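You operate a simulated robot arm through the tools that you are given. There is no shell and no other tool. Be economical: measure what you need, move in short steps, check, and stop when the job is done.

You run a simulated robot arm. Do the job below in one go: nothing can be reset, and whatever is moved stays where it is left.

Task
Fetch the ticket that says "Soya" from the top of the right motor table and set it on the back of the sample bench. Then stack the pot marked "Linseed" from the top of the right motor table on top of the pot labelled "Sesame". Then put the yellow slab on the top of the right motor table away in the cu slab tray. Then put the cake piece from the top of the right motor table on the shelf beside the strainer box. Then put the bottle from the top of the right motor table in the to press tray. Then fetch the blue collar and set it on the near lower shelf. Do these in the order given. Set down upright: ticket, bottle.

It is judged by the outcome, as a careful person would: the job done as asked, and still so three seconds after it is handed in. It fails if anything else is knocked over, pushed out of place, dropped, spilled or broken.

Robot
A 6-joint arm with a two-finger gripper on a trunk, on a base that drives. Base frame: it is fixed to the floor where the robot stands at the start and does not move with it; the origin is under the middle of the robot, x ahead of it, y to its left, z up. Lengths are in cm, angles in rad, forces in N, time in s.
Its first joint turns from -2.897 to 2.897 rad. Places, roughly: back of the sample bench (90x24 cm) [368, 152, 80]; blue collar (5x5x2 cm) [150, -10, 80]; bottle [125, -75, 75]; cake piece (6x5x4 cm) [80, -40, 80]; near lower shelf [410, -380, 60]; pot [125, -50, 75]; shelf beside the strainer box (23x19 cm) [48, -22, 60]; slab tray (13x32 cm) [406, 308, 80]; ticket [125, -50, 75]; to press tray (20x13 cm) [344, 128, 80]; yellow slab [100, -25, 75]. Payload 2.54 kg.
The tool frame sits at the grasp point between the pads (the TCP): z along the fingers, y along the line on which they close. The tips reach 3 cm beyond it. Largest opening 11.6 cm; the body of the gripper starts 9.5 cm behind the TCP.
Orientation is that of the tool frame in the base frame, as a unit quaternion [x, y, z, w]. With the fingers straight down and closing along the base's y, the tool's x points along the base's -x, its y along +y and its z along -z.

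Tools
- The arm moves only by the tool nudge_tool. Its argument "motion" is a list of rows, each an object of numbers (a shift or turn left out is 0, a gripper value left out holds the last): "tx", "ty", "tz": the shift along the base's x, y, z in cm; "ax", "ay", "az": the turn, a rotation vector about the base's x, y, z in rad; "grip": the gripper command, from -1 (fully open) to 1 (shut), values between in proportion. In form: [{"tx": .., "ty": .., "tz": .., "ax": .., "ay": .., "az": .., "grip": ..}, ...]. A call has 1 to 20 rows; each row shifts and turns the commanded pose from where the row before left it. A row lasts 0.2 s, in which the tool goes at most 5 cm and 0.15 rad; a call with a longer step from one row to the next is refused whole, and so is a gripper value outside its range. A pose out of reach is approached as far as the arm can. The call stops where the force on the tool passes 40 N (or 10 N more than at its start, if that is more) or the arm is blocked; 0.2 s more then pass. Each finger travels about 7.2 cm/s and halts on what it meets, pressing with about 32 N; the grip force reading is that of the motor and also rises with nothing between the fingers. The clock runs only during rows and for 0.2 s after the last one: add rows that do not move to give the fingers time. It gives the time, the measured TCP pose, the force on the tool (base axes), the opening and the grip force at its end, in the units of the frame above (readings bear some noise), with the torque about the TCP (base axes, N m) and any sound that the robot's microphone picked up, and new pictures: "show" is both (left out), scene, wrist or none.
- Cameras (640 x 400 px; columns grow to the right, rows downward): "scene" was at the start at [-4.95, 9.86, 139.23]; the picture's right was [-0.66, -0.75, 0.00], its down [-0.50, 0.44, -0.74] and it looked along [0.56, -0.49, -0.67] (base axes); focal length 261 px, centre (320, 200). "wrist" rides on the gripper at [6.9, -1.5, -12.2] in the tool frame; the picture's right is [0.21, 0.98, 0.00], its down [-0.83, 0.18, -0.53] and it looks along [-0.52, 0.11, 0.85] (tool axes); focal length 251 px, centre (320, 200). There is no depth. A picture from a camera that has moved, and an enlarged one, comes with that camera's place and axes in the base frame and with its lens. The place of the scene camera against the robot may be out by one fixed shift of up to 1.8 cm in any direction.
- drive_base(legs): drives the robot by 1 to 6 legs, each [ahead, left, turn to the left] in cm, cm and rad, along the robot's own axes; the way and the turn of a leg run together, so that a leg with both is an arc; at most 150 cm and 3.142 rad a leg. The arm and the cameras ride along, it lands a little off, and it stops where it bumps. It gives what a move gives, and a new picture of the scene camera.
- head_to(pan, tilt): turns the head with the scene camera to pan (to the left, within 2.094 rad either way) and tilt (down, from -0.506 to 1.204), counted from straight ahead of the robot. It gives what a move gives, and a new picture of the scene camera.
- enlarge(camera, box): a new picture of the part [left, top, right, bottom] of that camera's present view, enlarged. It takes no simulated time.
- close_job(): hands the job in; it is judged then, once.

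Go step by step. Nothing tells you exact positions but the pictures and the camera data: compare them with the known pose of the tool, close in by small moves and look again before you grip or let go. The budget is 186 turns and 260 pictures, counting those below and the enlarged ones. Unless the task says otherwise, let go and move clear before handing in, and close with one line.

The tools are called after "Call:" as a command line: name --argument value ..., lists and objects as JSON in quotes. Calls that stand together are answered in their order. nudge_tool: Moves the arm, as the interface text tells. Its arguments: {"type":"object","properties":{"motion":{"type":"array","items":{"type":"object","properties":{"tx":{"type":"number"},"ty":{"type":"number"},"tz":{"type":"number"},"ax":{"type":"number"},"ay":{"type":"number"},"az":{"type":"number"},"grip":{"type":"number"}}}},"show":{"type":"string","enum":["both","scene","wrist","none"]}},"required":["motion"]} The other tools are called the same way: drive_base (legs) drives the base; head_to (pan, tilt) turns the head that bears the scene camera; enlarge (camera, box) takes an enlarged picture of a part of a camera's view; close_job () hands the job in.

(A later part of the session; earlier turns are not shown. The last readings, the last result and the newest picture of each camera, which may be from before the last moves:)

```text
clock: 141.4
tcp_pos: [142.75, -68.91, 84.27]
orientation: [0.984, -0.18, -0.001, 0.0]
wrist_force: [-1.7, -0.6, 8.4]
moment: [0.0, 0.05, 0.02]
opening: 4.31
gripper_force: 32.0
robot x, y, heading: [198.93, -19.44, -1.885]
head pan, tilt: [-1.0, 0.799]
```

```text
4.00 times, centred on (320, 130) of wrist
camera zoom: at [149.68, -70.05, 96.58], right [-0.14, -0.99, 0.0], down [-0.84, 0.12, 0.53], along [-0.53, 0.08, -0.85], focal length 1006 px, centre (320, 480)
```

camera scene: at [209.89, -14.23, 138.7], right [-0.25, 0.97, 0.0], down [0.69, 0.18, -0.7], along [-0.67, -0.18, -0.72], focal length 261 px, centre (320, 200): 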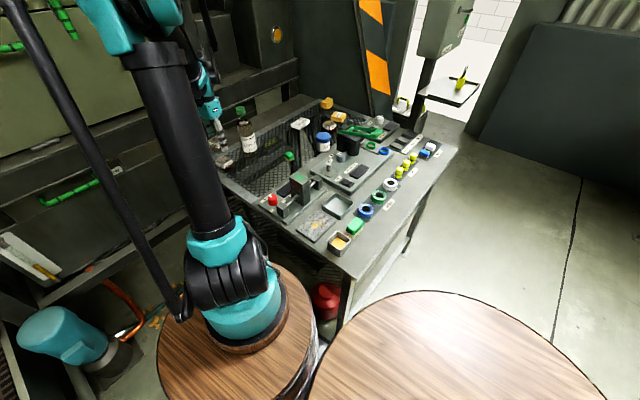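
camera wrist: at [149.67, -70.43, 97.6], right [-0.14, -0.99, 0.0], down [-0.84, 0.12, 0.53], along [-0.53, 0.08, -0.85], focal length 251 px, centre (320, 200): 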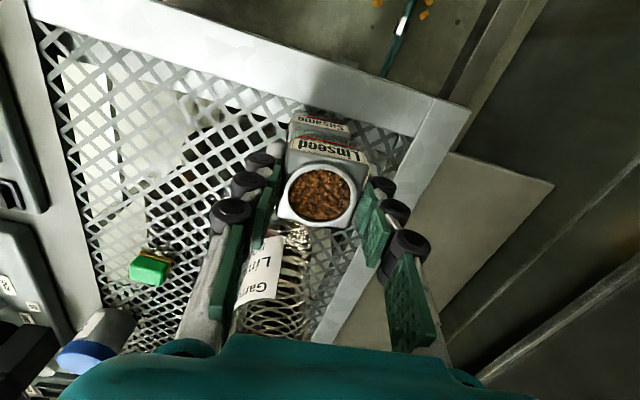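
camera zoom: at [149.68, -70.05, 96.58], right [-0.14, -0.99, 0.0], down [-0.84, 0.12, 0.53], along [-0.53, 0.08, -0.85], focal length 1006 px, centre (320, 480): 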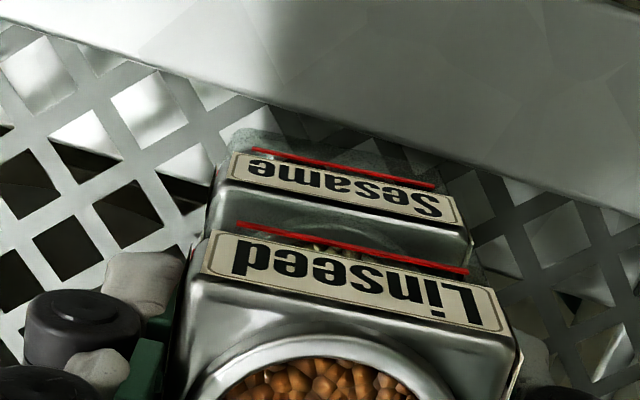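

Contact at 8 N and it's well aligned. I'll press slightly, release and rise straight up.

Call:
nudge_tool --motion '[{"tz": -0.1}, {}, {"grip": 0.5}, {"grip": 0}, {"grip": 0}, {}]' --show "wrist"

Call:
enlarge --camera "wrist" --box '[240, 80, 400, 180]'

```text
clock: 142.8
tcp_pos: [142.92, -68.94, 84.12]
orientation: [0.984, -0.179, 0.0, 0.0]
wrist_force: [-0.5, -0.5, -0.3]
moment: [0.02, 0.03, -0.01]
opening: 5.79
gripper_force: 0.0
robot x, y, heading: [199.18, -19.48, -1.886]
head pan, tilt: [-1.0, 0.799]
camera wrist: at [149.71, -70.03, 96.43], right [-0.14, -0.99, 0.0], down [-0.84, 0.12, 0.53], along [-0.53, 0.08, -0.85], focal length 251 px, centre (320, 200)
```

wrist: 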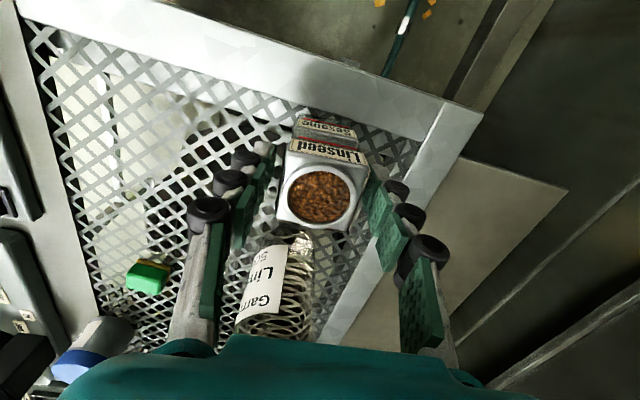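

```text
4.00 times, centred on (320, 130) of wrist
camera zoom: at [149.71, -70.03, 96.43], right [-0.14, -0.99, 0.0], down [-0.84, 0.12, 0.53], along [-0.53, 0.08, -0.85], focal length 1006 px, centre (320, 480)
```

zoom: 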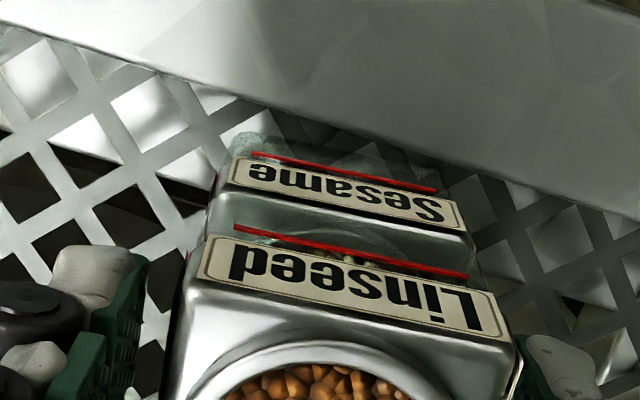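

The Linseed pot is stacked on Sesame. I'll rise, tuck, and drive to the front of the table near the yellow slab, with the camera side toward the table.

Call:
nudge_tool --motion '[{"tz": 3}, {"tz": 4}, {"tz": 4}, {"tz": 4}, {"tz": 4}, {"tz": 4}, {"tx": 4, "ty": 2}, {"tx": 4, "ty": 2.5}, {"tx": 4, "ty": 2.5}, {"tx": 4, "ty": 2.5}, {"tx": 4, "ty": 2.5}, {"tx": 4, "ty": 2.5}, {"tx": 3, "ty": 3}, {}]'

Call:
drive_base --legs '[[-88, 0, 0], [0, 0, -1.53]]'

```text
clock: 145.8
tcp_pos: [169.79, -51.31, 107.11]
orientation: [0.984, -0.18, 0.0, -0.001]
wrist_force: [-0.3, -0.1, 1.2]
moment: [0.02, 0.03, 0.01]
opening: 5.78
gripper_force: 0.0
robot x, y, heading: [198.71, -19.26, -1.889]
head pan, tilt: [-1.0, 0.799]
camera scene: at [209.9, -14.22, 138.7], right [-0.25, 0.97, 0.0], down [0.69, 0.18, -0.7], along [-0.67, -0.18, -0.72], focal length 261 px, centre (320, 200)
camera wrist: at [176.79, -52.44, 119.41], right [-0.14, -0.99, 0.0], down [-0.84, 0.12, 0.53], along [-0.53, 0.08, -0.85], focal length 251 px, centre (320, 200)
```

scene: 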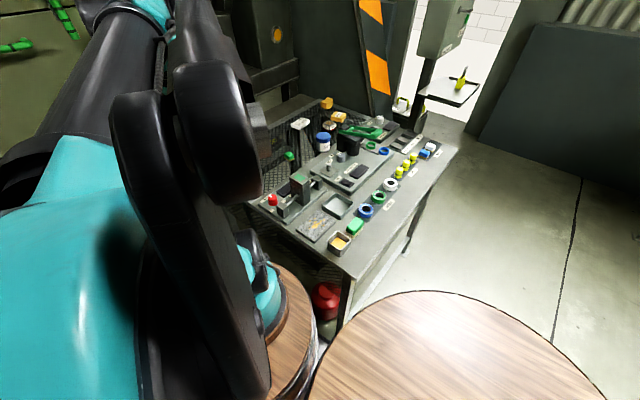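
wrist: 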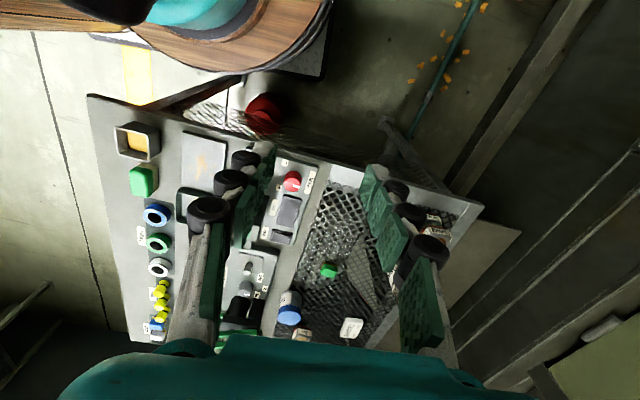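

```text
clock: 154.4
tcp_pos: [196.72, 95.82, 107.11]
orientation: [-0.555, 0.832, 0.0, 0.0]
wrist_force: [0.1, -0.4, -1.0]
moment: [-0.02, -0.01, -0.01]
opening: 5.81
gripper_force: 0.0
robot x, y, heading: [227.87, 65.54, 2.793]
head pan, tilt: [-1.0, 0.799]
camera scene: at [232.92, 55.83, 138.7], right [0.98, 0.22, 0.0], down [0.16, -0.7, -0.7], along [-0.15, 0.68, -0.72], focal length 261 px, centre (320, 200)
```

scene: 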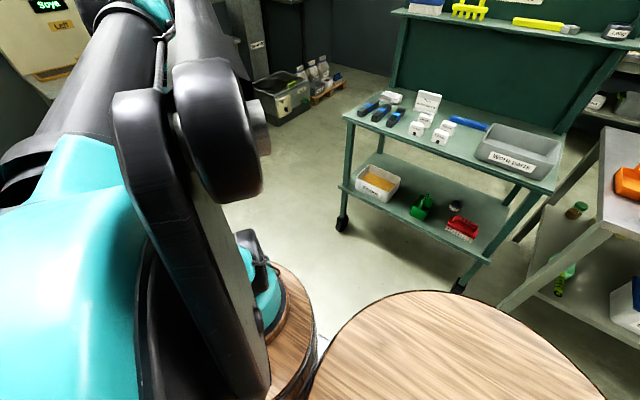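

Call:
drive_base --legs '[[0, 0, 0.08], [87, 0, 0], [0, 36, 0]]'

Call:
head_to --pan 1.5 --tilt 0.9

```text
clock: 161.4
tcp_pos: [100.85, 81.36, 107.24]
orientation: [-0.589, 0.808, -0.001, 0.0]
wrist_force: [0.6, 0.3, -0.2]
moment: [0.03, -0.01, 0.0]
opening: 5.79
gripper_force: 0.1
robot x, y, heading: [134.18, 53.52, 2.875]
head pan, tilt: [-1.0, 0.799]
camera scene: at [140.24, 44.18, 138.7], right [0.95, 0.3, 0.0], down [0.21, -0.68, -0.7], along [-0.21, 0.67, -0.72], focal length 261 px, centre (320, 200)
```

scene: 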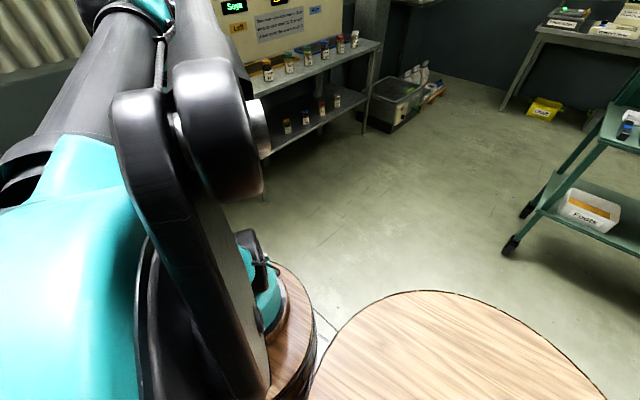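

```text
clock: 163.7
tcp_pos: [100.86, 81.31, 107.07]
orientation: [-0.588, 0.809, 0.0, 0.0]
wrist_force: [0.5, 0.1, -0.3]
moment: [-0.01, 0.02, -0.03]
opening: 5.79
gripper_force: 0.1
robot x, y, heading: [134.13, 53.96, 2.872]
head pan, tilt: [1.499, 0.901]
camera scene: at [140.13, 29.36, 137.91], right [-0.94, 0.33, 0.0], down [0.26, 0.74, -0.62], along [-0.21, -0.59, -0.78], focal length 261 px, centre (320, 200)
```

scene: 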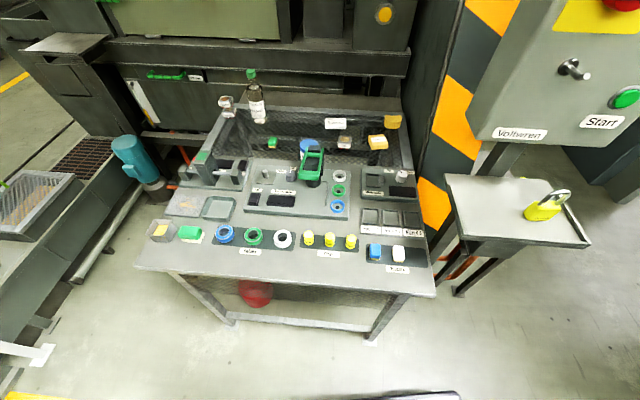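

A splendid view of the table. I'll enlarge for slab, cake and the stacked pots.

Call:
enlarge --camera "scene" --box '[300, 90, 460, 190]'

Call:
enlarge --camera "scene" --box '[140, 60, 380, 210]'

```text
4.00 times, centred on (380, 140) of scene
camera zoom: at [140.13, 29.36, 137.91], right [-0.94, 0.33, 0.0], down [0.26, 0.74, -0.62], along [-0.21, -0.59, -0.78], focal length 1044 px, centre (80, 440)
```

zoom: 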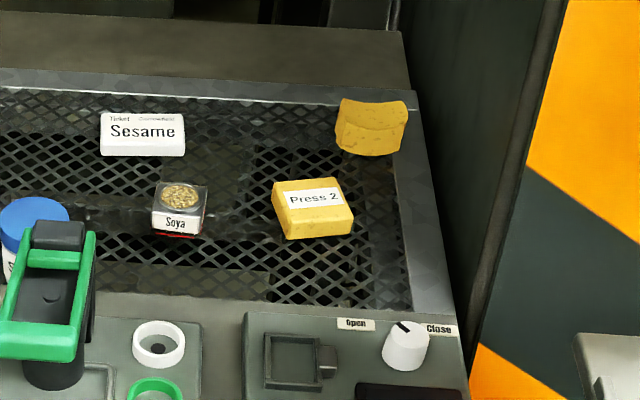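

```text
2.67 times, centred on (260, 135) of scene
camera zoom: at [140.13, 29.36, 137.91], right [-0.94, 0.33, 0.0], down [0.26, 0.74, -0.62], along [-0.21, -0.59, -0.78], focal length 696 px, centre (480, 373)
```

zoom: 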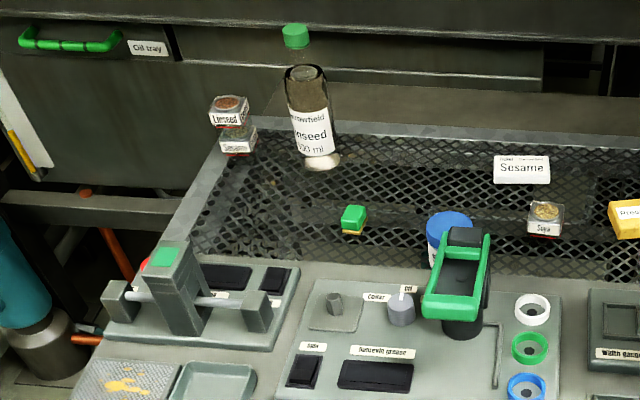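

Call:
drive_base --legs '[[0, 9, 0]]'

```text
clock: 164.8
tcp_pos: [98.47, 72.32, 107.15]
orientation: [-0.59, 0.808, 0.0, 0.0]
wrist_force: [0.8, -0.1, 0.1]
moment: [0.03, -0.01, 0.01]
opening: 5.83
gripper_force: 0.0
robot x, y, heading: [131.9, 44.96, 2.88]
head pan, tilt: [1.499, 0.901]
camera scene: at [137.72, 20.44, 137.91], right [-0.94, 0.33, 0.0], down [0.26, 0.74, -0.62], along [-0.21, -0.59, -0.78], focal length 261 px, centre (320, 200)
```

scene: 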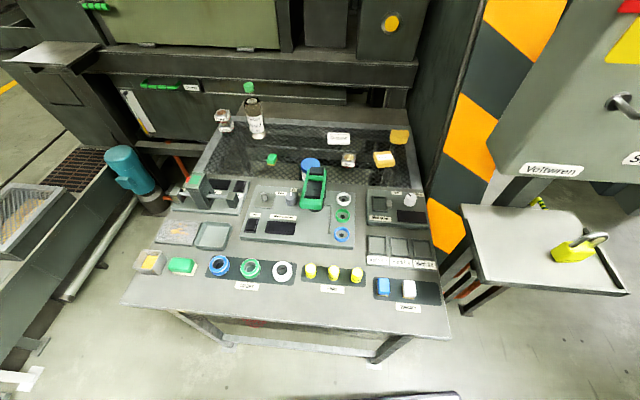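

The control box hangs near (99,0), so I'll shift back along the table for a clearer arm line, then swing the tool round over the table.

Call:
drive_base --legs '[[-16, 2.5, 0]]'

Call:
nudge_tool --motion '[{"tx": -1.4, "ty": -4.5, "az": 0.14}, {"tx": -1.4, "ty": -4.5, "az": 0.14}, {"tx": 0, "ty": -4.7, "az": 0.14}, {"tx": 0, "ty": -4.7, "az": 0.14}, {"tx": 1, "ty": -4.7, "az": 0.14}, {"tx": 1.5, "ty": -4.7, "az": 0.14}, {"tx": 2, "ty": -4.5, "az": 0.14}, {"tx": 2, "ty": -4.5, "az": 0.14}, {"tx": 2, "ty": -4.5, "az": 0.14}, {"tx": 2, "ty": -4.5, "az": 0.14}, {"tx": 1, "ty": -4.5, "az": 0.1}, {"tx": 1, "ty": -4.5}, {}]'

```text
clock: 166.2
tcp_pos: [113.03, 65.81, 107.03]
orientation: [-0.59, 0.807, 0.0, 0.0]
wrist_force: [0.1, -0.8, 1.5]
moment: [0.0, 0.0, -0.01]
opening: 5.8
gripper_force: 0.1
robot x, y, heading: [146.4, 38.62, 2.873]
head pan, tilt: [1.499, 0.901]
camera scene: at [152.46, 13.99, 137.91], right [-0.94, 0.33, 0.0], down [0.26, 0.74, -0.62], along [-0.2, -0.59, -0.78], focal length 261 px, centre (320, 200)
```

scene: 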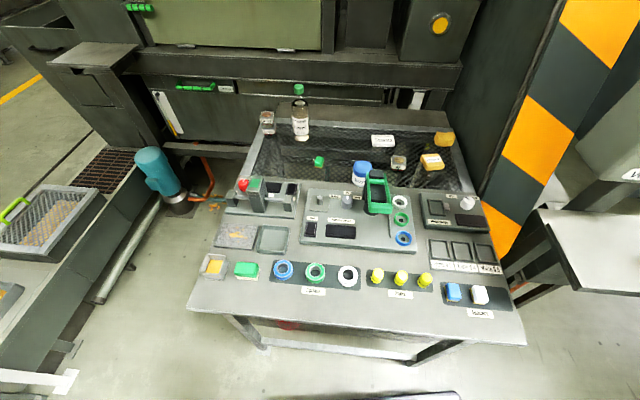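

```text
clock: 169.0
tcp_pos: [122.92, 11.07, 106.99]
orientation: [0.982, -0.189, 0.0, 0.001]
wrist_force: [-0.2, -0.5, -0.5]
moment: [-0.02, -0.03, 0.01]
opening: 5.81
gripper_force: 0.0
robot x, y, heading: [146.59, 38.3, 2.875]
head pan, tilt: [1.499, 0.901]
camera scene: at [152.46, 13.99, 137.91], right [-0.94, 0.33, 0.0], down [0.26, 0.74, -0.62], along [-0.2, -0.59, -0.78], focal length 261 px, centre (320, 200)
camera wrist: at [129.82, 9.79, 119.22], right [-0.16, -0.99, 0.0], down [-0.83, 0.14, 0.53], along [-0.53, 0.09, -0.85], focal length 251 px, centre (320, 200)
```

scene: 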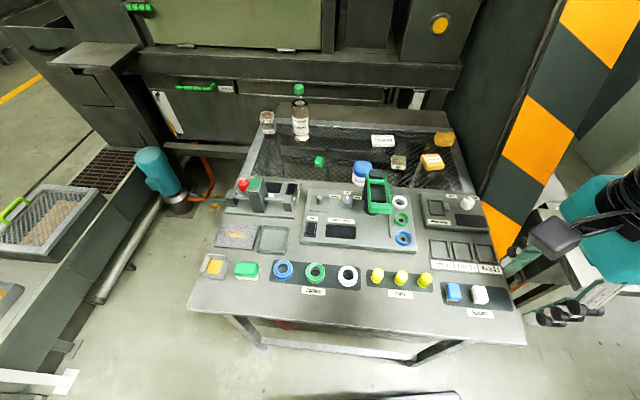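
wrist: 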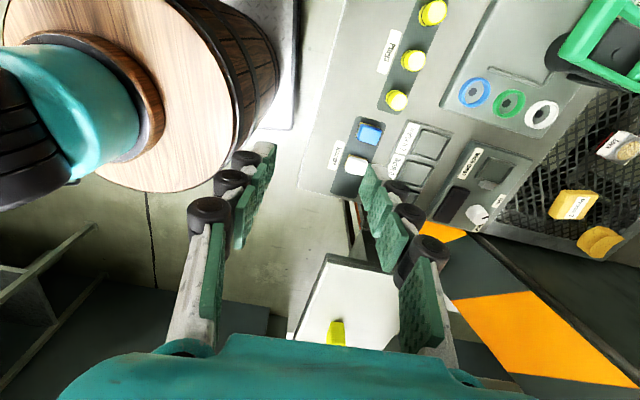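

The slab is at about (95.2,-34). I'll swing over it along a curved path.

Call:
nudge_tool --motion '[{"tx": -1.3, "ty": -4.4}, {"tx": -1.3, "ty": -4.4}, {"tx": -1.3, "ty": -4.4}, {"tx": -1.3, "ty": -4.4}, {"tx": -1.3, "ty": -4.4}, {"tx": -1.3, "ty": -4.4}, {"tx": -3.3, "ty": -3.1, "grip": -0.6}, {"tx": -3.3, "ty": -3.1}, {"tx": -3.3, "ty": -3.1}, {"tx": -3.3, "ty": -3.1}, {"tx": -3.3, "ty": -3.1}, {"tx": -3.3, "ty": -3.1}, {"tz": -4}, {"tz": -4}, {}]'

```text
clock: 172.2
tcp_pos: [96.18, -31.35, 98.07]
orientation: [0.982, -0.189, 0.0, -0.001]
wrist_force: [0.0, 0.1, -0.2]
moment: [0.0, -0.01, -0.01]
opening: 9.29
gripper_force: 0.2
out of reach, approached as far as the arm can: row 12
robot x, y, heading: [146.73, 38.47, 2.875]
head pan, tilt: [1.499, 0.901]
camera scene: at [152.45, 13.96, 137.91], right [-0.94, 0.33, 0.0], down [0.26, 0.74, -0.62], along [-0.21, -0.59, -0.78], focal length 261 px, centre (320, 200)
camera wrist: at [103.14, -32.57, 110.35], right [-0.16, -0.99, 0.0], down [-0.83, 0.14, 0.53], along [-0.53, 0.09, -0.85], focal length 251 px, centre (320, 200)
```

scene: 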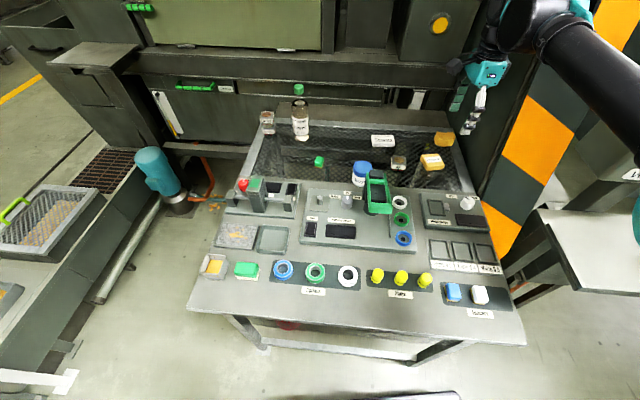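
wrist: 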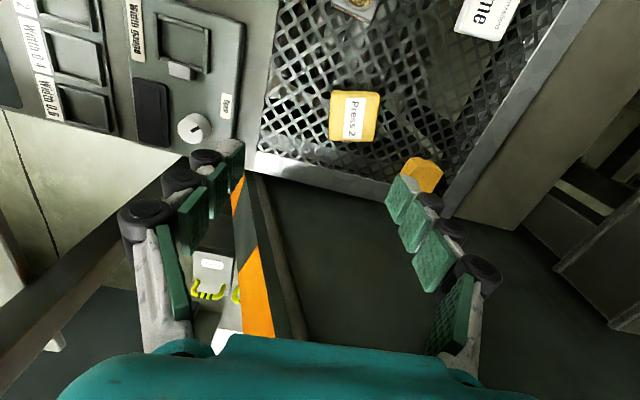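

Call:
nudge_tool --motion '[{"tz": -4, "az": 0.13}, {"tz": -4}, {"tx": -0.85, "ty": -2}, {"tx": -0.85, "ty": -1.95}, {}]' --show "wrist"

```text
clock: 173.4
tcp_pos: [94.54, -35.58, 89.67]
orientation: [0.992, -0.125, 0.0, 0.0]
wrist_force: [-0.1, -0.3, 0.1]
moment: [0.01, -0.03, 0.01]
opening: 9.28
gripper_force: 0.1
robot x, y, heading: [146.26, 38.34, 2.874]
head pan, tilt: [1.499, 0.901]
camera wrist: at [101.51, -35.92, 101.97], right [-0.03, -1.0, 0.0], down [-0.84, 0.03, 0.53], along [-0.53, 0.02, -0.85], focal length 251 px, centre (320, 200)
```

wrist: 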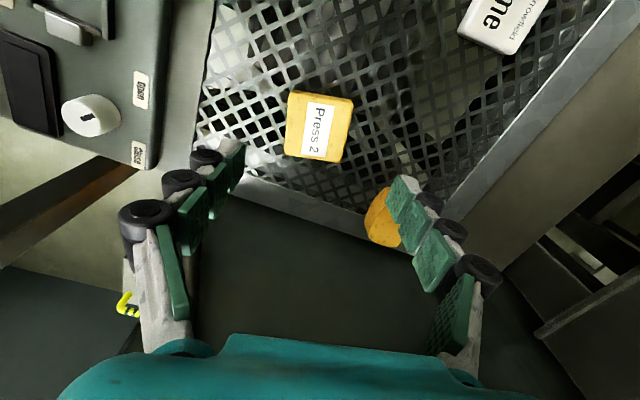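

Call:
nudge_tool --motion '[{"tx": 0.4, "az": 0.1, "grip": -0.3}, {"tz": -4}, {"tz": -3}, {}]' --show "wrist"

```text
clock: 174.4
tcp_pos: [94.65, -35.24, 82.59]
orientation: [0.997, -0.075, 0.0, 0.0]
wrist_force: [0.6, 0.6, -0.2]
moment: [0.01, 0.01, 0.02]
opening: 7.55
gripper_force: 0.0
robot x, y, heading: [146.73, 38.18, 2.881]
head pan, tilt: [1.499, 0.901]
camera wrist: at [101.56, -34.94, 94.94], right [0.07, -1.0, 0.0], down [-0.84, -0.06, 0.53], along [-0.53, -0.03, -0.85], focal length 251 px, centre (320, 200)
```

wrist: 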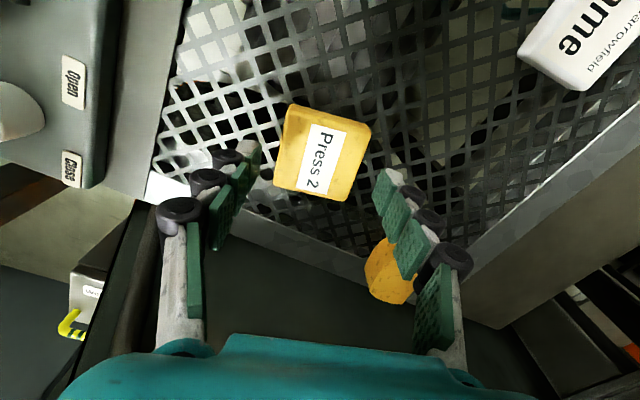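

Call:
nudge_tool --motion '[{"tx": 0.3, "az": -0.03, "tz": -1.5}, {"tz": -1.4}, {}, {"grip": 0.3}, {"grip": 1}, {"grip": 1}, {"grip": 1}]' --show "wrist"

```text
clock: 176.0
tcp_pos: [94.97, -35.17, 79.86]
orientation: [0.996, -0.09, 0.0, 0.0]
wrist_force: [0.1, -0.4, -0.5]
moment: [0.03, 0.01, -0.01]
opening: 5.92
gripper_force: 32.2
robot x, y, heading: [146.42, 38.25, 2.878]
head pan, tilt: [1.499, 0.901]
camera wrist: at [102.0, -35.11, 92.22], right [0.04, -1.0, 0.0], down [-0.84, -0.03, 0.53], along [-0.53, -0.02, -0.85], focal length 251 px, centre (320, 200)
```

wrist: 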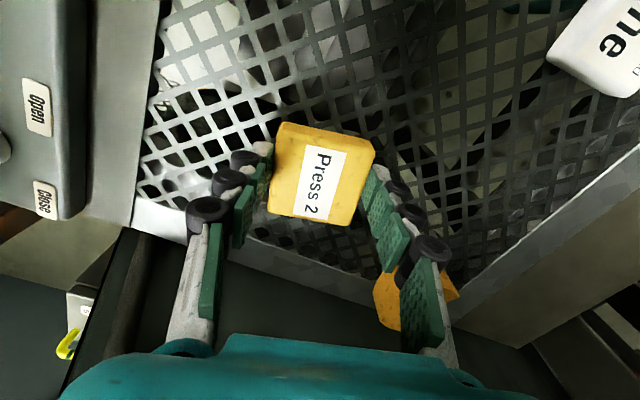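

The slab is gripped. I'll lift and bring it back inward.

Call:
nudge_tool --motion '[{"tz": 2}, {"tz": 4}, {"tz": 4}, {"tz": 3, "tx": 1, "ty": 2}, {"tz": 2.5, "tx": 2, "ty": 3}, {"tz": 2, "tx": 3, "ty": 3}, {"tx": 3.3, "ty": 3.1, "tz": 1.5}, {"tx": 3.3, "ty": 3.1, "tz": 1.5}, {"tx": 3.3, "ty": 3.1, "tz": 1}, {"tx": 3, "ty": 3.5}, {"tx": 2, "ty": 4.4}, {"tx": 1.5, "ty": 4.4}, {"tx": 1.5, "ty": 4.4}, {"tx": 1.5, "ty": 4.4}, {"tx": 1.5, "ty": 4.4}, {}]'

```text
clock: 179.4
tcp_pos: [121.97, 7.15, 101.46]
orientation: [0.996, -0.09, 0.0, 0.0]
wrist_force: [0.2, -0.3, -0.9]
moment: [-0.03, -0.05, 0.0]
opening: 5.92
gripper_force: 32.8
robot x, y, heading: [146.37, 38.46, 2.878]
head pan, tilt: [1.499, 0.901]
camera scene: at [152.45, 13.98, 137.91], right [-0.94, 0.33, 0.0], down [0.26, 0.74, -0.62], along [-0.21, -0.59, -0.78], focal length 261 px, centre (320, 200)
camera wrist: at [129.05, 7.37, 113.73], right [0.04, -1.0, 0.0], down [-0.84, -0.03, 0.53], along [-0.53, -0.02, -0.85], focal length 251 px, centre (320, 200)
```

scene: 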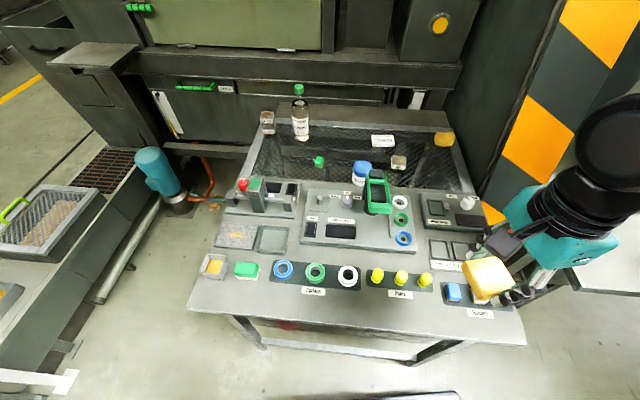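
wrist: 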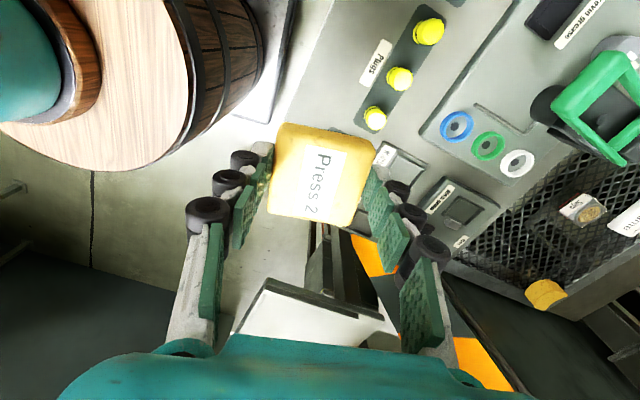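

While the view is good, I'll read the labels of the collar rows.

Call:
enlarge --camera "scene" --box '[260, 185, 440, 300]'

```text
3.48 times, centred on (350, 242) of scene
camera zoom: at [152.45, 13.98, 137.91], right [-0.94, 0.33, 0.0], down [0.26, 0.74, -0.62], along [-0.21, -0.59, -0.78], focal length 908 px, centre (216, 52)
```

zoom: 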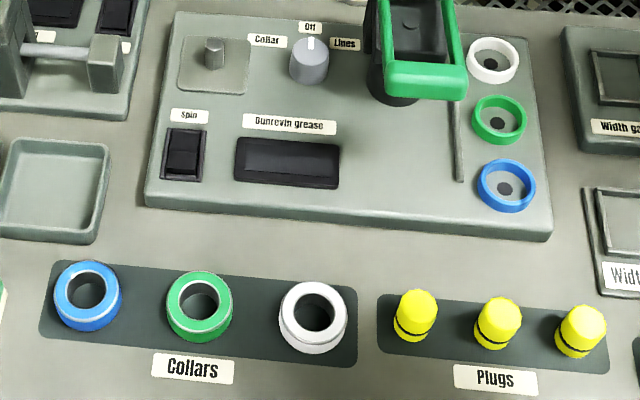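

The front row is labelled "Collars", so the blue one at about (152,-14) is the job's last item. Now I tuck the slab ahead of the robot and back away to scout the way to the slab tray.

Call:
nudge_tool --motion '[{"tx": -3, "ty": 2, "tz": 2}, {"tx": -3, "ty": 3, "tz": 2}, {"tx": -2.5, "ty": 4}, {"tx": -2, "ty": 4.5}, {"tx": -2, "ty": 4.5}, {"tx": -2, "ty": 4.5}, {"tx": -2, "ty": 4.5}, {"tx": -2, "ty": 4.5}, {"tx": -1, "ty": 4.5}, {}]' --show "none"

Call:
drive_base --legs '[[0, -50, 0], [0, 0, -1.4]]'

Call:
head_to --pan 0.3 --tilt 0.3

Call:
head_to --pan -0.5 --tilt 0.3

```text
clock: 181.6
tcp_pos: [102.52, 43.56, 105.9]
orientation: [0.996, -0.09, 0.0, 0.0]
wrist_force: [-1.0, -0.5, -0.5]
moment: [-0.01, -0.02, -0.02]
opening: 5.93
gripper_force: 32.1
robot x, y, heading: [146.41, 38.4, 2.874]
head pan, tilt: [1.499, 0.901]
```

```text
clock: 188.0
tcp_pos: [158.02, 130.1, 105.78]
orientation: [-0.696, 0.718, 0.001, 0.0]
wrist_force: [0.2, -0.4, -1.2]
moment: [0.02, -0.02, 0.03]
opening: 5.91
gripper_force: 32.2
robot x, y, heading: [159.64, 85.63, 1.455]
head pan, tilt: [1.499, 0.901]
camera scene: at [136.46, 77.52, 137.91], right [0.19, 0.98, 0.0], down [0.77, -0.15, -0.62], along [-0.61, 0.12, -0.78], focal length 261 px, centre (320, 200)
```

scene: 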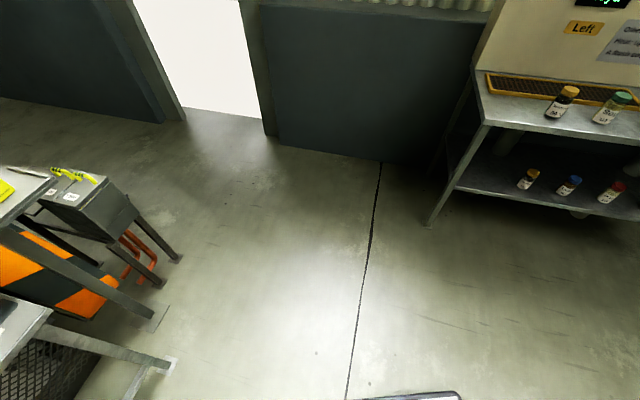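

```text
clock: 189.4
tcp_pos: [157.96, 130.18, 105.86]
orientation: [-0.696, 0.718, 0.0, 0.0]
wrist_force: [0.7, -0.9, -0.7]
moment: [0.0, 0.01, 0.0]
opening: 5.92
gripper_force: 31.2
robot x, y, heading: [159.14, 85.59, 1.455]
head pan, tilt: [0.3, 0.3]
camera scene: at [142.16, 85.29, 143.13], right [0.98, 0.18, 0.0], down [0.05, -0.29, -0.96], along [-0.18, 0.94, -0.3], focal length 261 px, centre (320, 200)
```

scene: 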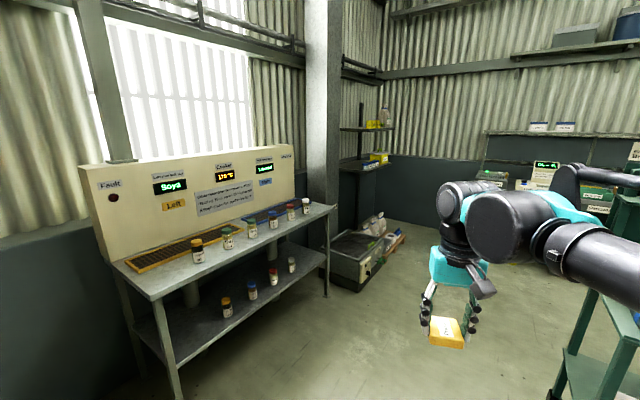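

```text
clock: 190.5
tcp_pos: [158.02, 130.16, 105.84]
orientation: [-0.696, 0.718, 0.0, 0.0]
wrist_force: [1.1, -0.7, -0.2]
moment: [-0.02, 0.01, -0.03]
opening: 5.89
gripper_force: 32.6
robot x, y, heading: [159.04, 85.74, 1.456]
head pan, tilt: [-0.499, 0.3]
camera scene: at [149.26, 83.74, 143.14], right [0.82, -0.58, 0.0], down [-0.17, -0.24, -0.96], along [0.55, 0.78, -0.3], focal length 261 px, centre (320, 200)
```

scene: 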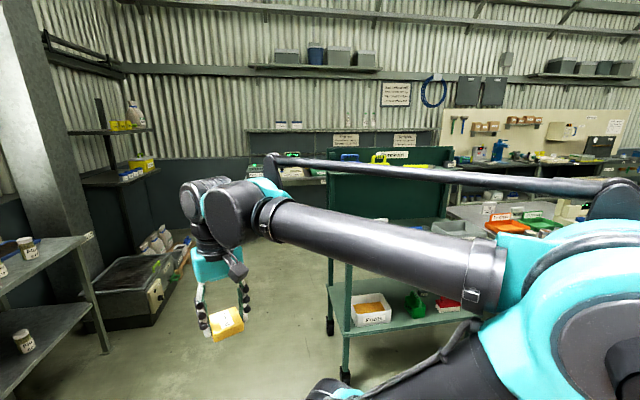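

There's open floor left of the cart leading to the wall benches. I'll drive up there and look right.

Call:
drive_base --legs '[[117, -11, 0]]'

Call:
head_to --pan -1.2 --tilt 0.35

Call:
head_to --pan -0.5 --tilt 0.45

```text
clock: 196.3
tcp_pos: [181.88, 241.13, 105.89]
orientation: [-0.693, 0.721, -0.001, 0.0]
wrist_force: [-0.4, 0.5, -0.9]
moment: [0.03, 0.0, -0.02]
opening: 5.88
gripper_force: 32.3
robot x, y, heading: [183.1, 197.24, 1.45]
head pan, tilt: [-0.499, 0.3]
camera scene: at [173.03, 194.73, 143.14], right [0.81, -0.58, 0.0], down [-0.17, -0.24, -0.96], along [0.55, 0.78, -0.3], focal length 261 px, centre (320, 200)
```

scene: 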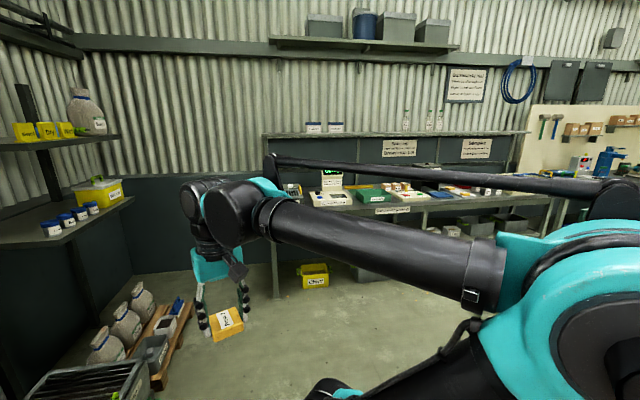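

```text
clock: 197.4
tcp_pos: [181.86, 241.07, 105.86]
orientation: [-0.694, 0.72, 0.0, 0.001]
wrist_force: [-0.7, -1.0, 0.0]
moment: [0.04, -0.01, -0.01]
opening: 5.88
gripper_force: 32.2
robot x, y, heading: [182.94, 196.74, 1.449]
head pan, tilt: [-1.201, 0.351]
camera scene: at [176.63, 189.44, 142.67], right [0.25, -0.97, 0.0], down [-0.33, -0.09, -0.94], along [0.91, 0.23, -0.34], focal length 261 px, centre (320, 200)
```

scene: 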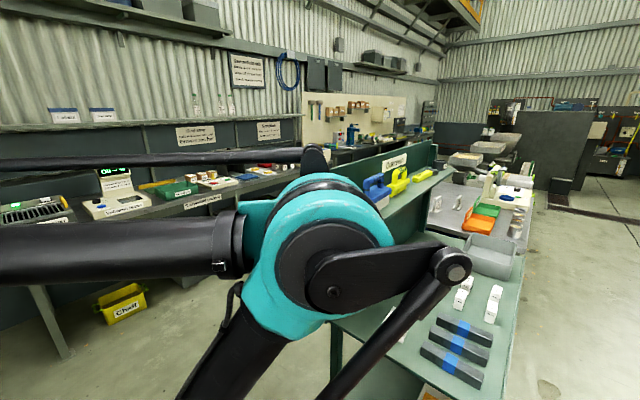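

```text
clock: 198.5
tcp_pos: [181.84, 241.11, 105.97]
orientation: [-0.694, 0.72, 0.0, -0.001]
wrist_force: [-0.2, 0.5, -2.1]
moment: [-0.03, -0.01, -0.03]
opening: 5.91
gripper_force: 31.9
robot x, y, heading: [183.38, 196.49, 1.452]
head pan, tilt: [-0.499, 0.45]
camera scene: at [172.95, 194.61, 141.75], right [0.81, -0.58, 0.0], down [-0.25, -0.35, -0.9], along [0.52, 0.73, -0.44], focal length 261 px, centre (320, 200)
```

scene: 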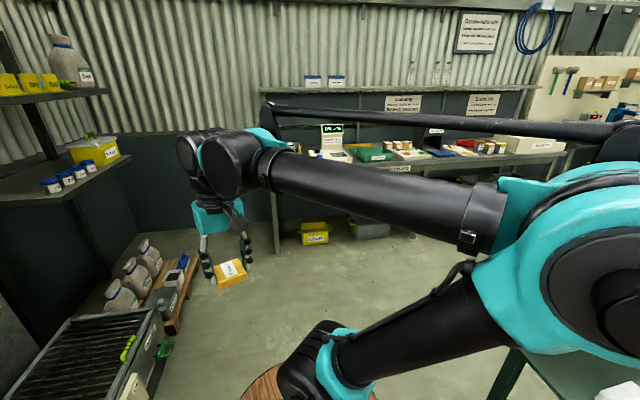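

The wall bench runs parallel to the others, with its left leg near (252,370). I'll turn square to it, approach, and drive right along the aisle.

Call:
drive_base --legs '[[0, 0, -0.325], [124, 0, 0], [0, -75, 0]]'

Call:
head_to --pan -0.7 --tilt 0.5

```text
clock: 209.6
tcp_pos: [320.76, 319.02, 105.84]
orientation: [-0.569, 0.822, 0.001, 0.0]
wrist_force: [-0.3, 0.7, -0.4]
moment: [-0.03, -0.05, 0.01]
opening: 5.86
gripper_force: 32.2
robot x, y, heading: [307.53, 276.78, 1.121]
head pan, tilt: [-0.499, 0.45]
camera scene: at [297.31, 278.01, 141.75], right [0.59, -0.81, 0.0], down [-0.35, -0.26, -0.9], along [0.73, 0.53, -0.44], focal length 261 px, centre (320, 200)
```

scene: 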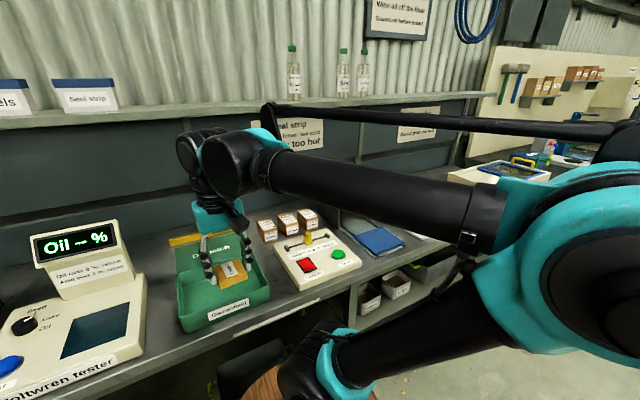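

```text
clock: 210.3
tcp_pos: [320.72, 318.84, 105.9]
orientation: [-0.569, 0.822, 0.0, 0.0]
wrist_force: [-0.5, 0.1, -1.5]
moment: [0.03, 0.02, 0.0]
opening: 5.89
gripper_force: 32.4
robot x, y, heading: [307.91, 276.83, 1.122]
head pan, tilt: [-0.7, 0.499]
camera scene: at [298.15, 276.38, 141.3], right [0.41, -0.91, 0.0], down [-0.44, -0.2, -0.88], along [0.8, 0.36, -0.48], focal length 261 px, centre (320, 200)
```

scene: 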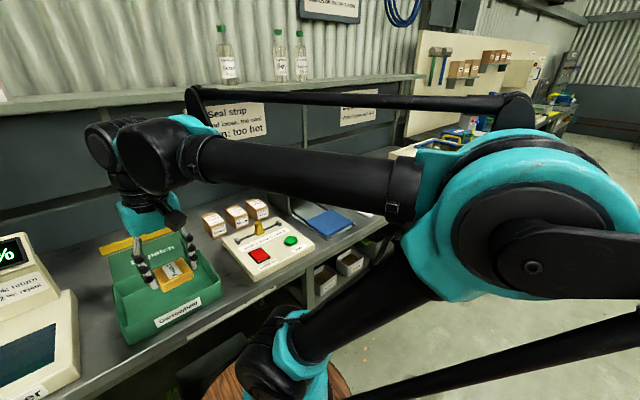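

I'm about 45 cm from the bench edge already. The tray should be 75 cm to the right; I'll slide along and look with the wrist camera.

Call:
drive_base --legs '[[-3, -72, 0]]'

Call:
head_to --pan 0.1 --tilt 0.7

Call:
enlarge --camera "wrist" --box '[0, 0, 640, 400]'

```text
clock: 214.3
tcp_pos: [385.27, 284.76, 105.88]
orientation: [-0.569, 0.822, 0.001, 0.0]
wrist_force: [0.5, 0.1, -1.6]
moment: [0.0, 0.03, -0.04]
opening: 5.93
gripper_force: 32.0
robot x, y, heading: [372.36, 242.74, 1.125]
head pan, tilt: [-0.7, 0.499]
camera scene: at [362.7, 242.24, 141.3], right [0.41, -0.91, 0.0], down [-0.44, -0.2, -0.88], along [0.8, 0.36, -0.48], focal length 261 px, centre (320, 200)
```

scene: 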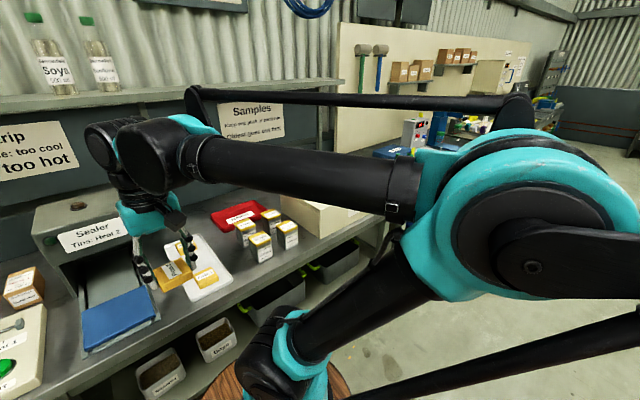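

```text
clock: 215.4
tcp_pos: [385.35, 284.86, 105.8]
orientation: [-0.569, 0.822, 0.001, 0.0]
wrist_force: [0.0, 0.3, -1.2]
moment: [-0.02, -0.03, 0.01]
opening: 5.89
gripper_force: 32.4
robot x, y, heading: [372.08, 242.45, 1.127]
head pan, tilt: [0.099, 0.7]
camera scene: at [357.3, 246.47, 139.53], right [0.94, -0.34, 0.0], down [-0.22, -0.61, -0.77], along [0.26, 0.72, -0.64], focal length 261 px, centre (320, 200)
```

scene: 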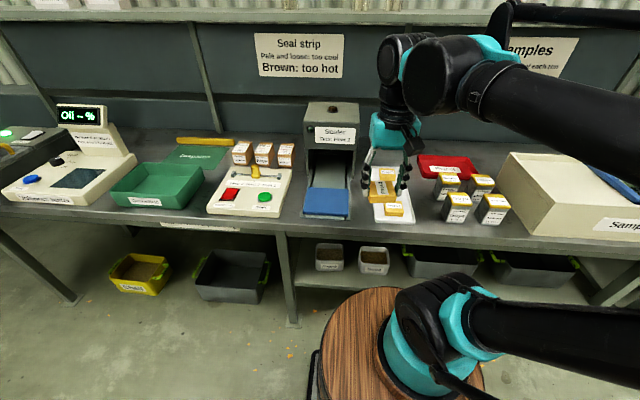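

```text
1.00 times, centred on (320, 200) of wrist (not enlarged: the box is as wide or as high as the picture)
camera zoom: at [384.18, 277.71, 118.15], right [-0.99, 0.14, 0.0], down [0.12, 0.84, 0.53], along [0.08, 0.53, -0.85], focal length 251 px, centre (320, 200)
```

zoom: 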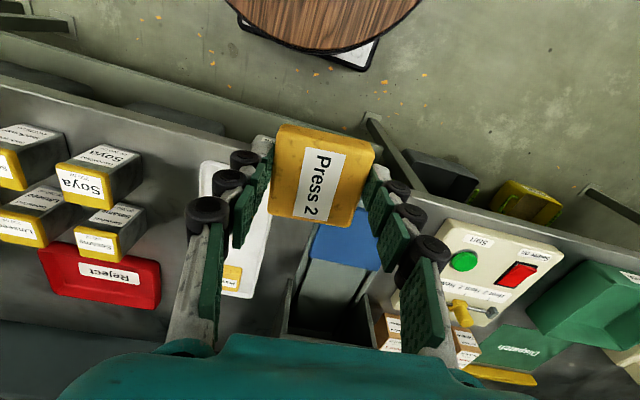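

The white tray beside the sealer holds other yellow slabs; I'll zoom in.

Call:
enlarge --camera "scene" --box '[330, 130, 442, 230]'

Call:
enlarge --camera "wrist" --box '[160, 120, 320, 320]'

```text
4.00 times, centred on (386, 180) of scene
camera zoom: at [357.3, 246.47, 139.53], right [0.94, -0.34, 0.0], down [-0.22, -0.61, -0.77], along [0.26, 0.72, -0.64], focal length 1044 px, centre (56, 280)
```

zoom: 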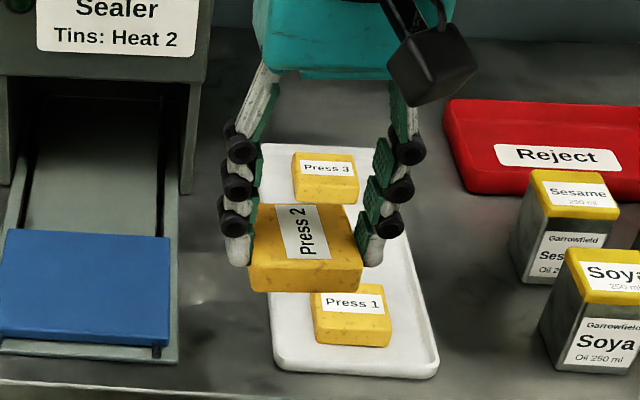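

```text
2.00 times, centred on (240, 220) of wrist
camera zoom: at [384.18, 277.71, 118.15], right [-0.99, 0.14, 0.0], down [0.12, 0.84, 0.53], along [0.08, 0.53, -0.85], focal length 503 px, centre (480, 160)
```

zoom: 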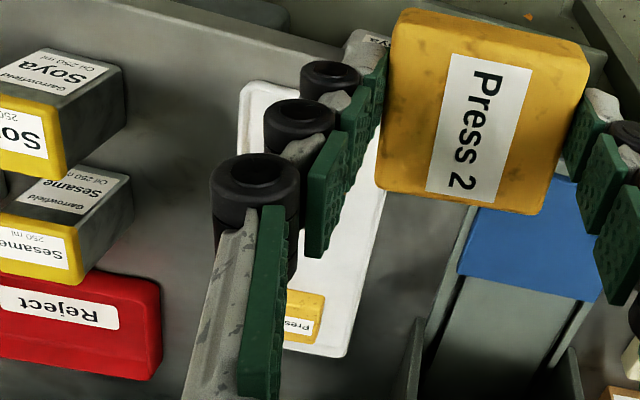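

The tray holds Press 3 at the back and Press 1 at the front, leaving a middle gap near (407,308) for Press 2. I'll move there.

Call:
nudge_tool --motion '[{"tx": 3.1, "ty": 3.4}, {"tx": 3.1, "ty": 3.4}, {"tx": 3.1, "ty": 3.4}, {"tx": 3.1, "ty": 3.4}, {"tx": 3.1, "ty": 3.4}, {"tx": 3.1, "ty": 3.4}, {"tx": 3.1, "ty": 3.4, "az": -0.085}, {"tz": -4}, {"tz": -4}, {}]'

Call:
enlarge --camera "scene" --box '[340, 130, 452, 230]'

```text
clock: 217.7
tcp_pos: [406.83, 308.55, 97.74]
orientation: [-0.534, 0.846, 0.0, 0.0]
wrist_force: [0.8, 0.1, -1.5]
moment: [0.0, -0.02, 0.0]
opening: 5.93
gripper_force: 32.2
robot x, y, heading: [372.15, 242.27, 1.123]
head pan, tilt: [0.099, 0.7]
camera scene: at [357.29, 246.48, 139.53], right [0.94, -0.34, 0.0], down [-0.22, -0.61, -0.76], along [0.26, 0.72, -0.64], focal length 261 px, centre (320, 200)
camera wrist: at [405.18, 301.48, 110.02], right [-0.97, 0.23, 0.0], down [0.19, 0.82, 0.53], along [0.12, 0.52, -0.85], focal length 251 px, centre (320, 200)
```

scene: 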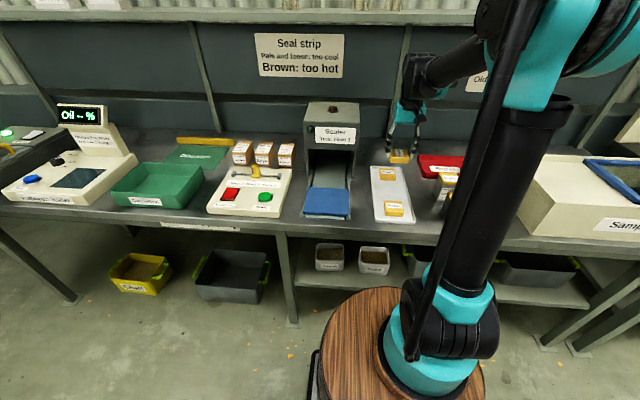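
wrist: 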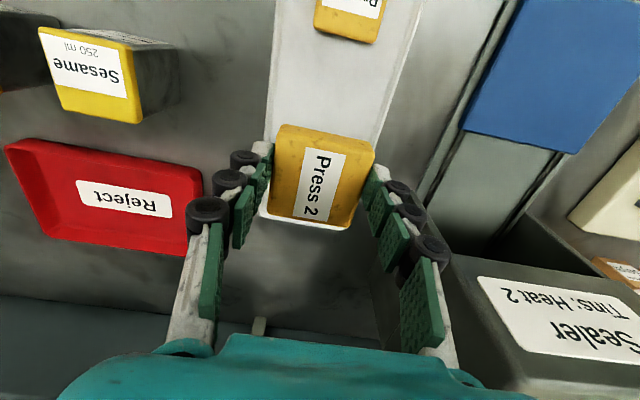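

```text
4.00 times, centred on (396, 180) of scene
camera zoom: at [357.29, 246.48, 139.53], right [0.94, -0.34, 0.0], down [-0.22, -0.61, -0.76], along [0.26, 0.72, -0.64], focal length 1044 px, centre (16, 280)
```

zoom: 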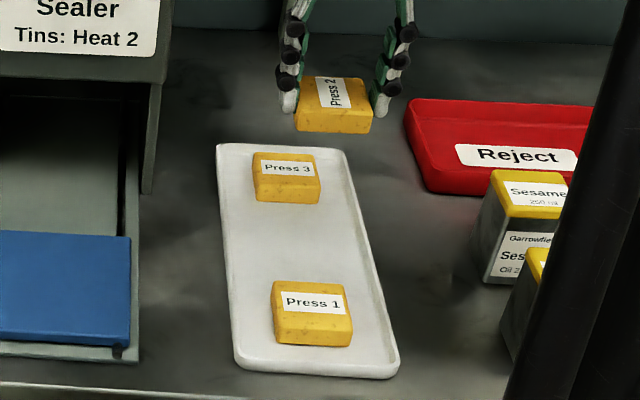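

I'll shift toward the gap centre and lower, then check.

Call:
nudge_tool --motion '[{"tx": -1.5, "ty": -1.65}, {"tz": -4}, {"tz": -4}, {"tz": -1}, {}]'

Call:
enlarge --camera "scene" --box '[340, 130, 452, 230]'

```text
clock: 218.8
tcp_pos: [405.54, 306.94, 88.87]
orientation: [-0.533, 0.846, 0.0, -0.001]
wrist_force: [0.8, 0.1, -0.8]
moment: [-0.02, 0.01, 0.0]
opening: 5.92
gripper_force: 32.5
robot x, y, heading: [372.05, 242.42, 1.127]
head pan, tilt: [0.099, 0.7]
camera scene: at [357.29, 246.48, 139.53], right [0.94, -0.34, 0.0], down [-0.22, -0.61, -0.76], along [0.26, 0.72, -0.64], focal length 261 px, centre (320, 200)
camera wrist: at [403.84, 299.93, 101.08], right [-0.97, 0.23, 0.0], down [0.19, 0.82, 0.53], along [0.12, 0.52, -0.85], focal length 251 px, centre (320, 200)
```

scene: 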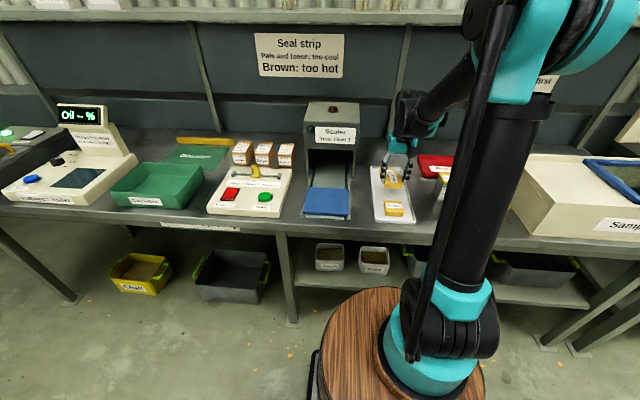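
wrist: 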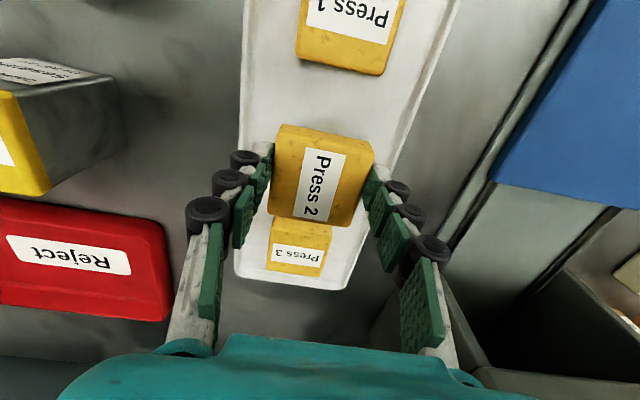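

```text
4.00 times, centred on (396, 180) of scene
camera zoom: at [357.29, 246.48, 139.53], right [0.94, -0.34, 0.0], down [-0.22, -0.61, -0.76], along [0.26, 0.72, -0.64], focal length 1044 px, centre (16, 280)
```

zoom: 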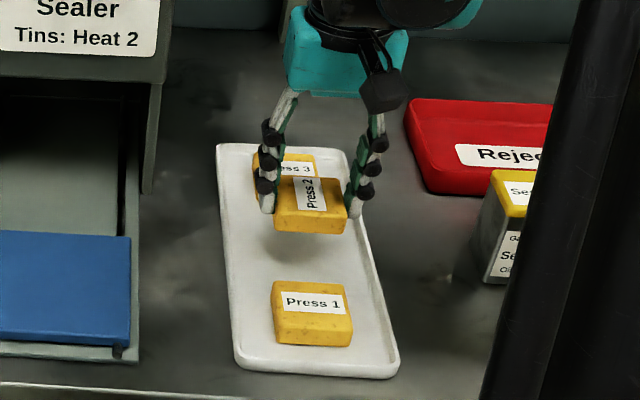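

Call:
nudge_tool --motion '[{"tx": 0.3, "ty": 0.8}, {"tz": -2}, {"tz": -1}, {}]' --show "none"

Call:
enlarge --camera "scene" --box '[340, 130, 452, 230]'

```text
clock: 219.8
tcp_pos: [405.59, 307.79, 85.89]
orientation: [-0.533, 0.846, 0.0, 0.0]
wrist_force: [-1.1, 0.3, -0.5]
moment: [0.02, -0.01, 0.01]
opening: 5.89
gripper_force: 31.7
robot x, y, heading: [372.14, 242.51, 1.125]
head pan, tilt: [0.099, 0.7]
```

```text
4.00 times, centred on (396, 180) of scene
camera zoom: at [357.29, 246.48, 139.53], right [0.94, -0.34, 0.0], down [-0.22, -0.61, -0.76], along [0.26, 0.72, -0.64], focal length 1044 px, centre (16, 280)
```

zoom: 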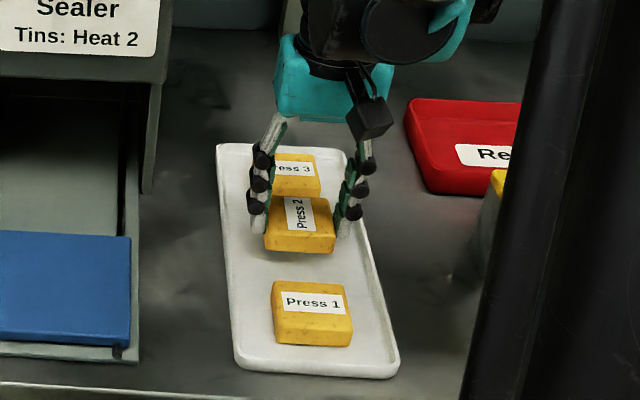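

Call:
nudge_tool --motion '[{"tz": -0.4}, {"tz": -0.3}, {}]' --show "none"

Call:
nudge_tool --motion '[{"tz": -0.3}, {}]' --show "none"

```text
clock: 220.7
tcp_pos: [405.63, 307.82, 85.25]
orientation: [-0.534, 0.845, 0.0, 0.0]
wrist_force: [-0.5, 0.5, -1.1]
moment: [-0.05, -0.04, -0.01]
opening: 5.9
gripper_force: 31.9
robot x, y, heading: [372.42, 242.27, 1.122]
head pan, tilt: [0.099, 0.7]
```

```text
clock: 221.2
tcp_pos: [405.66, 307.84, 85.03]
orientation: [-0.534, 0.846, 0.0, 0.0]
wrist_force: [-0.4, -0.2, -1.5]
moment: [-0.01, 0.02, 0.02]
opening: 5.93
gripper_force: 32.1
robot x, y, heading: [372.51, 242.38, 1.127]
head pan, tilt: [0.099, 0.7]
```

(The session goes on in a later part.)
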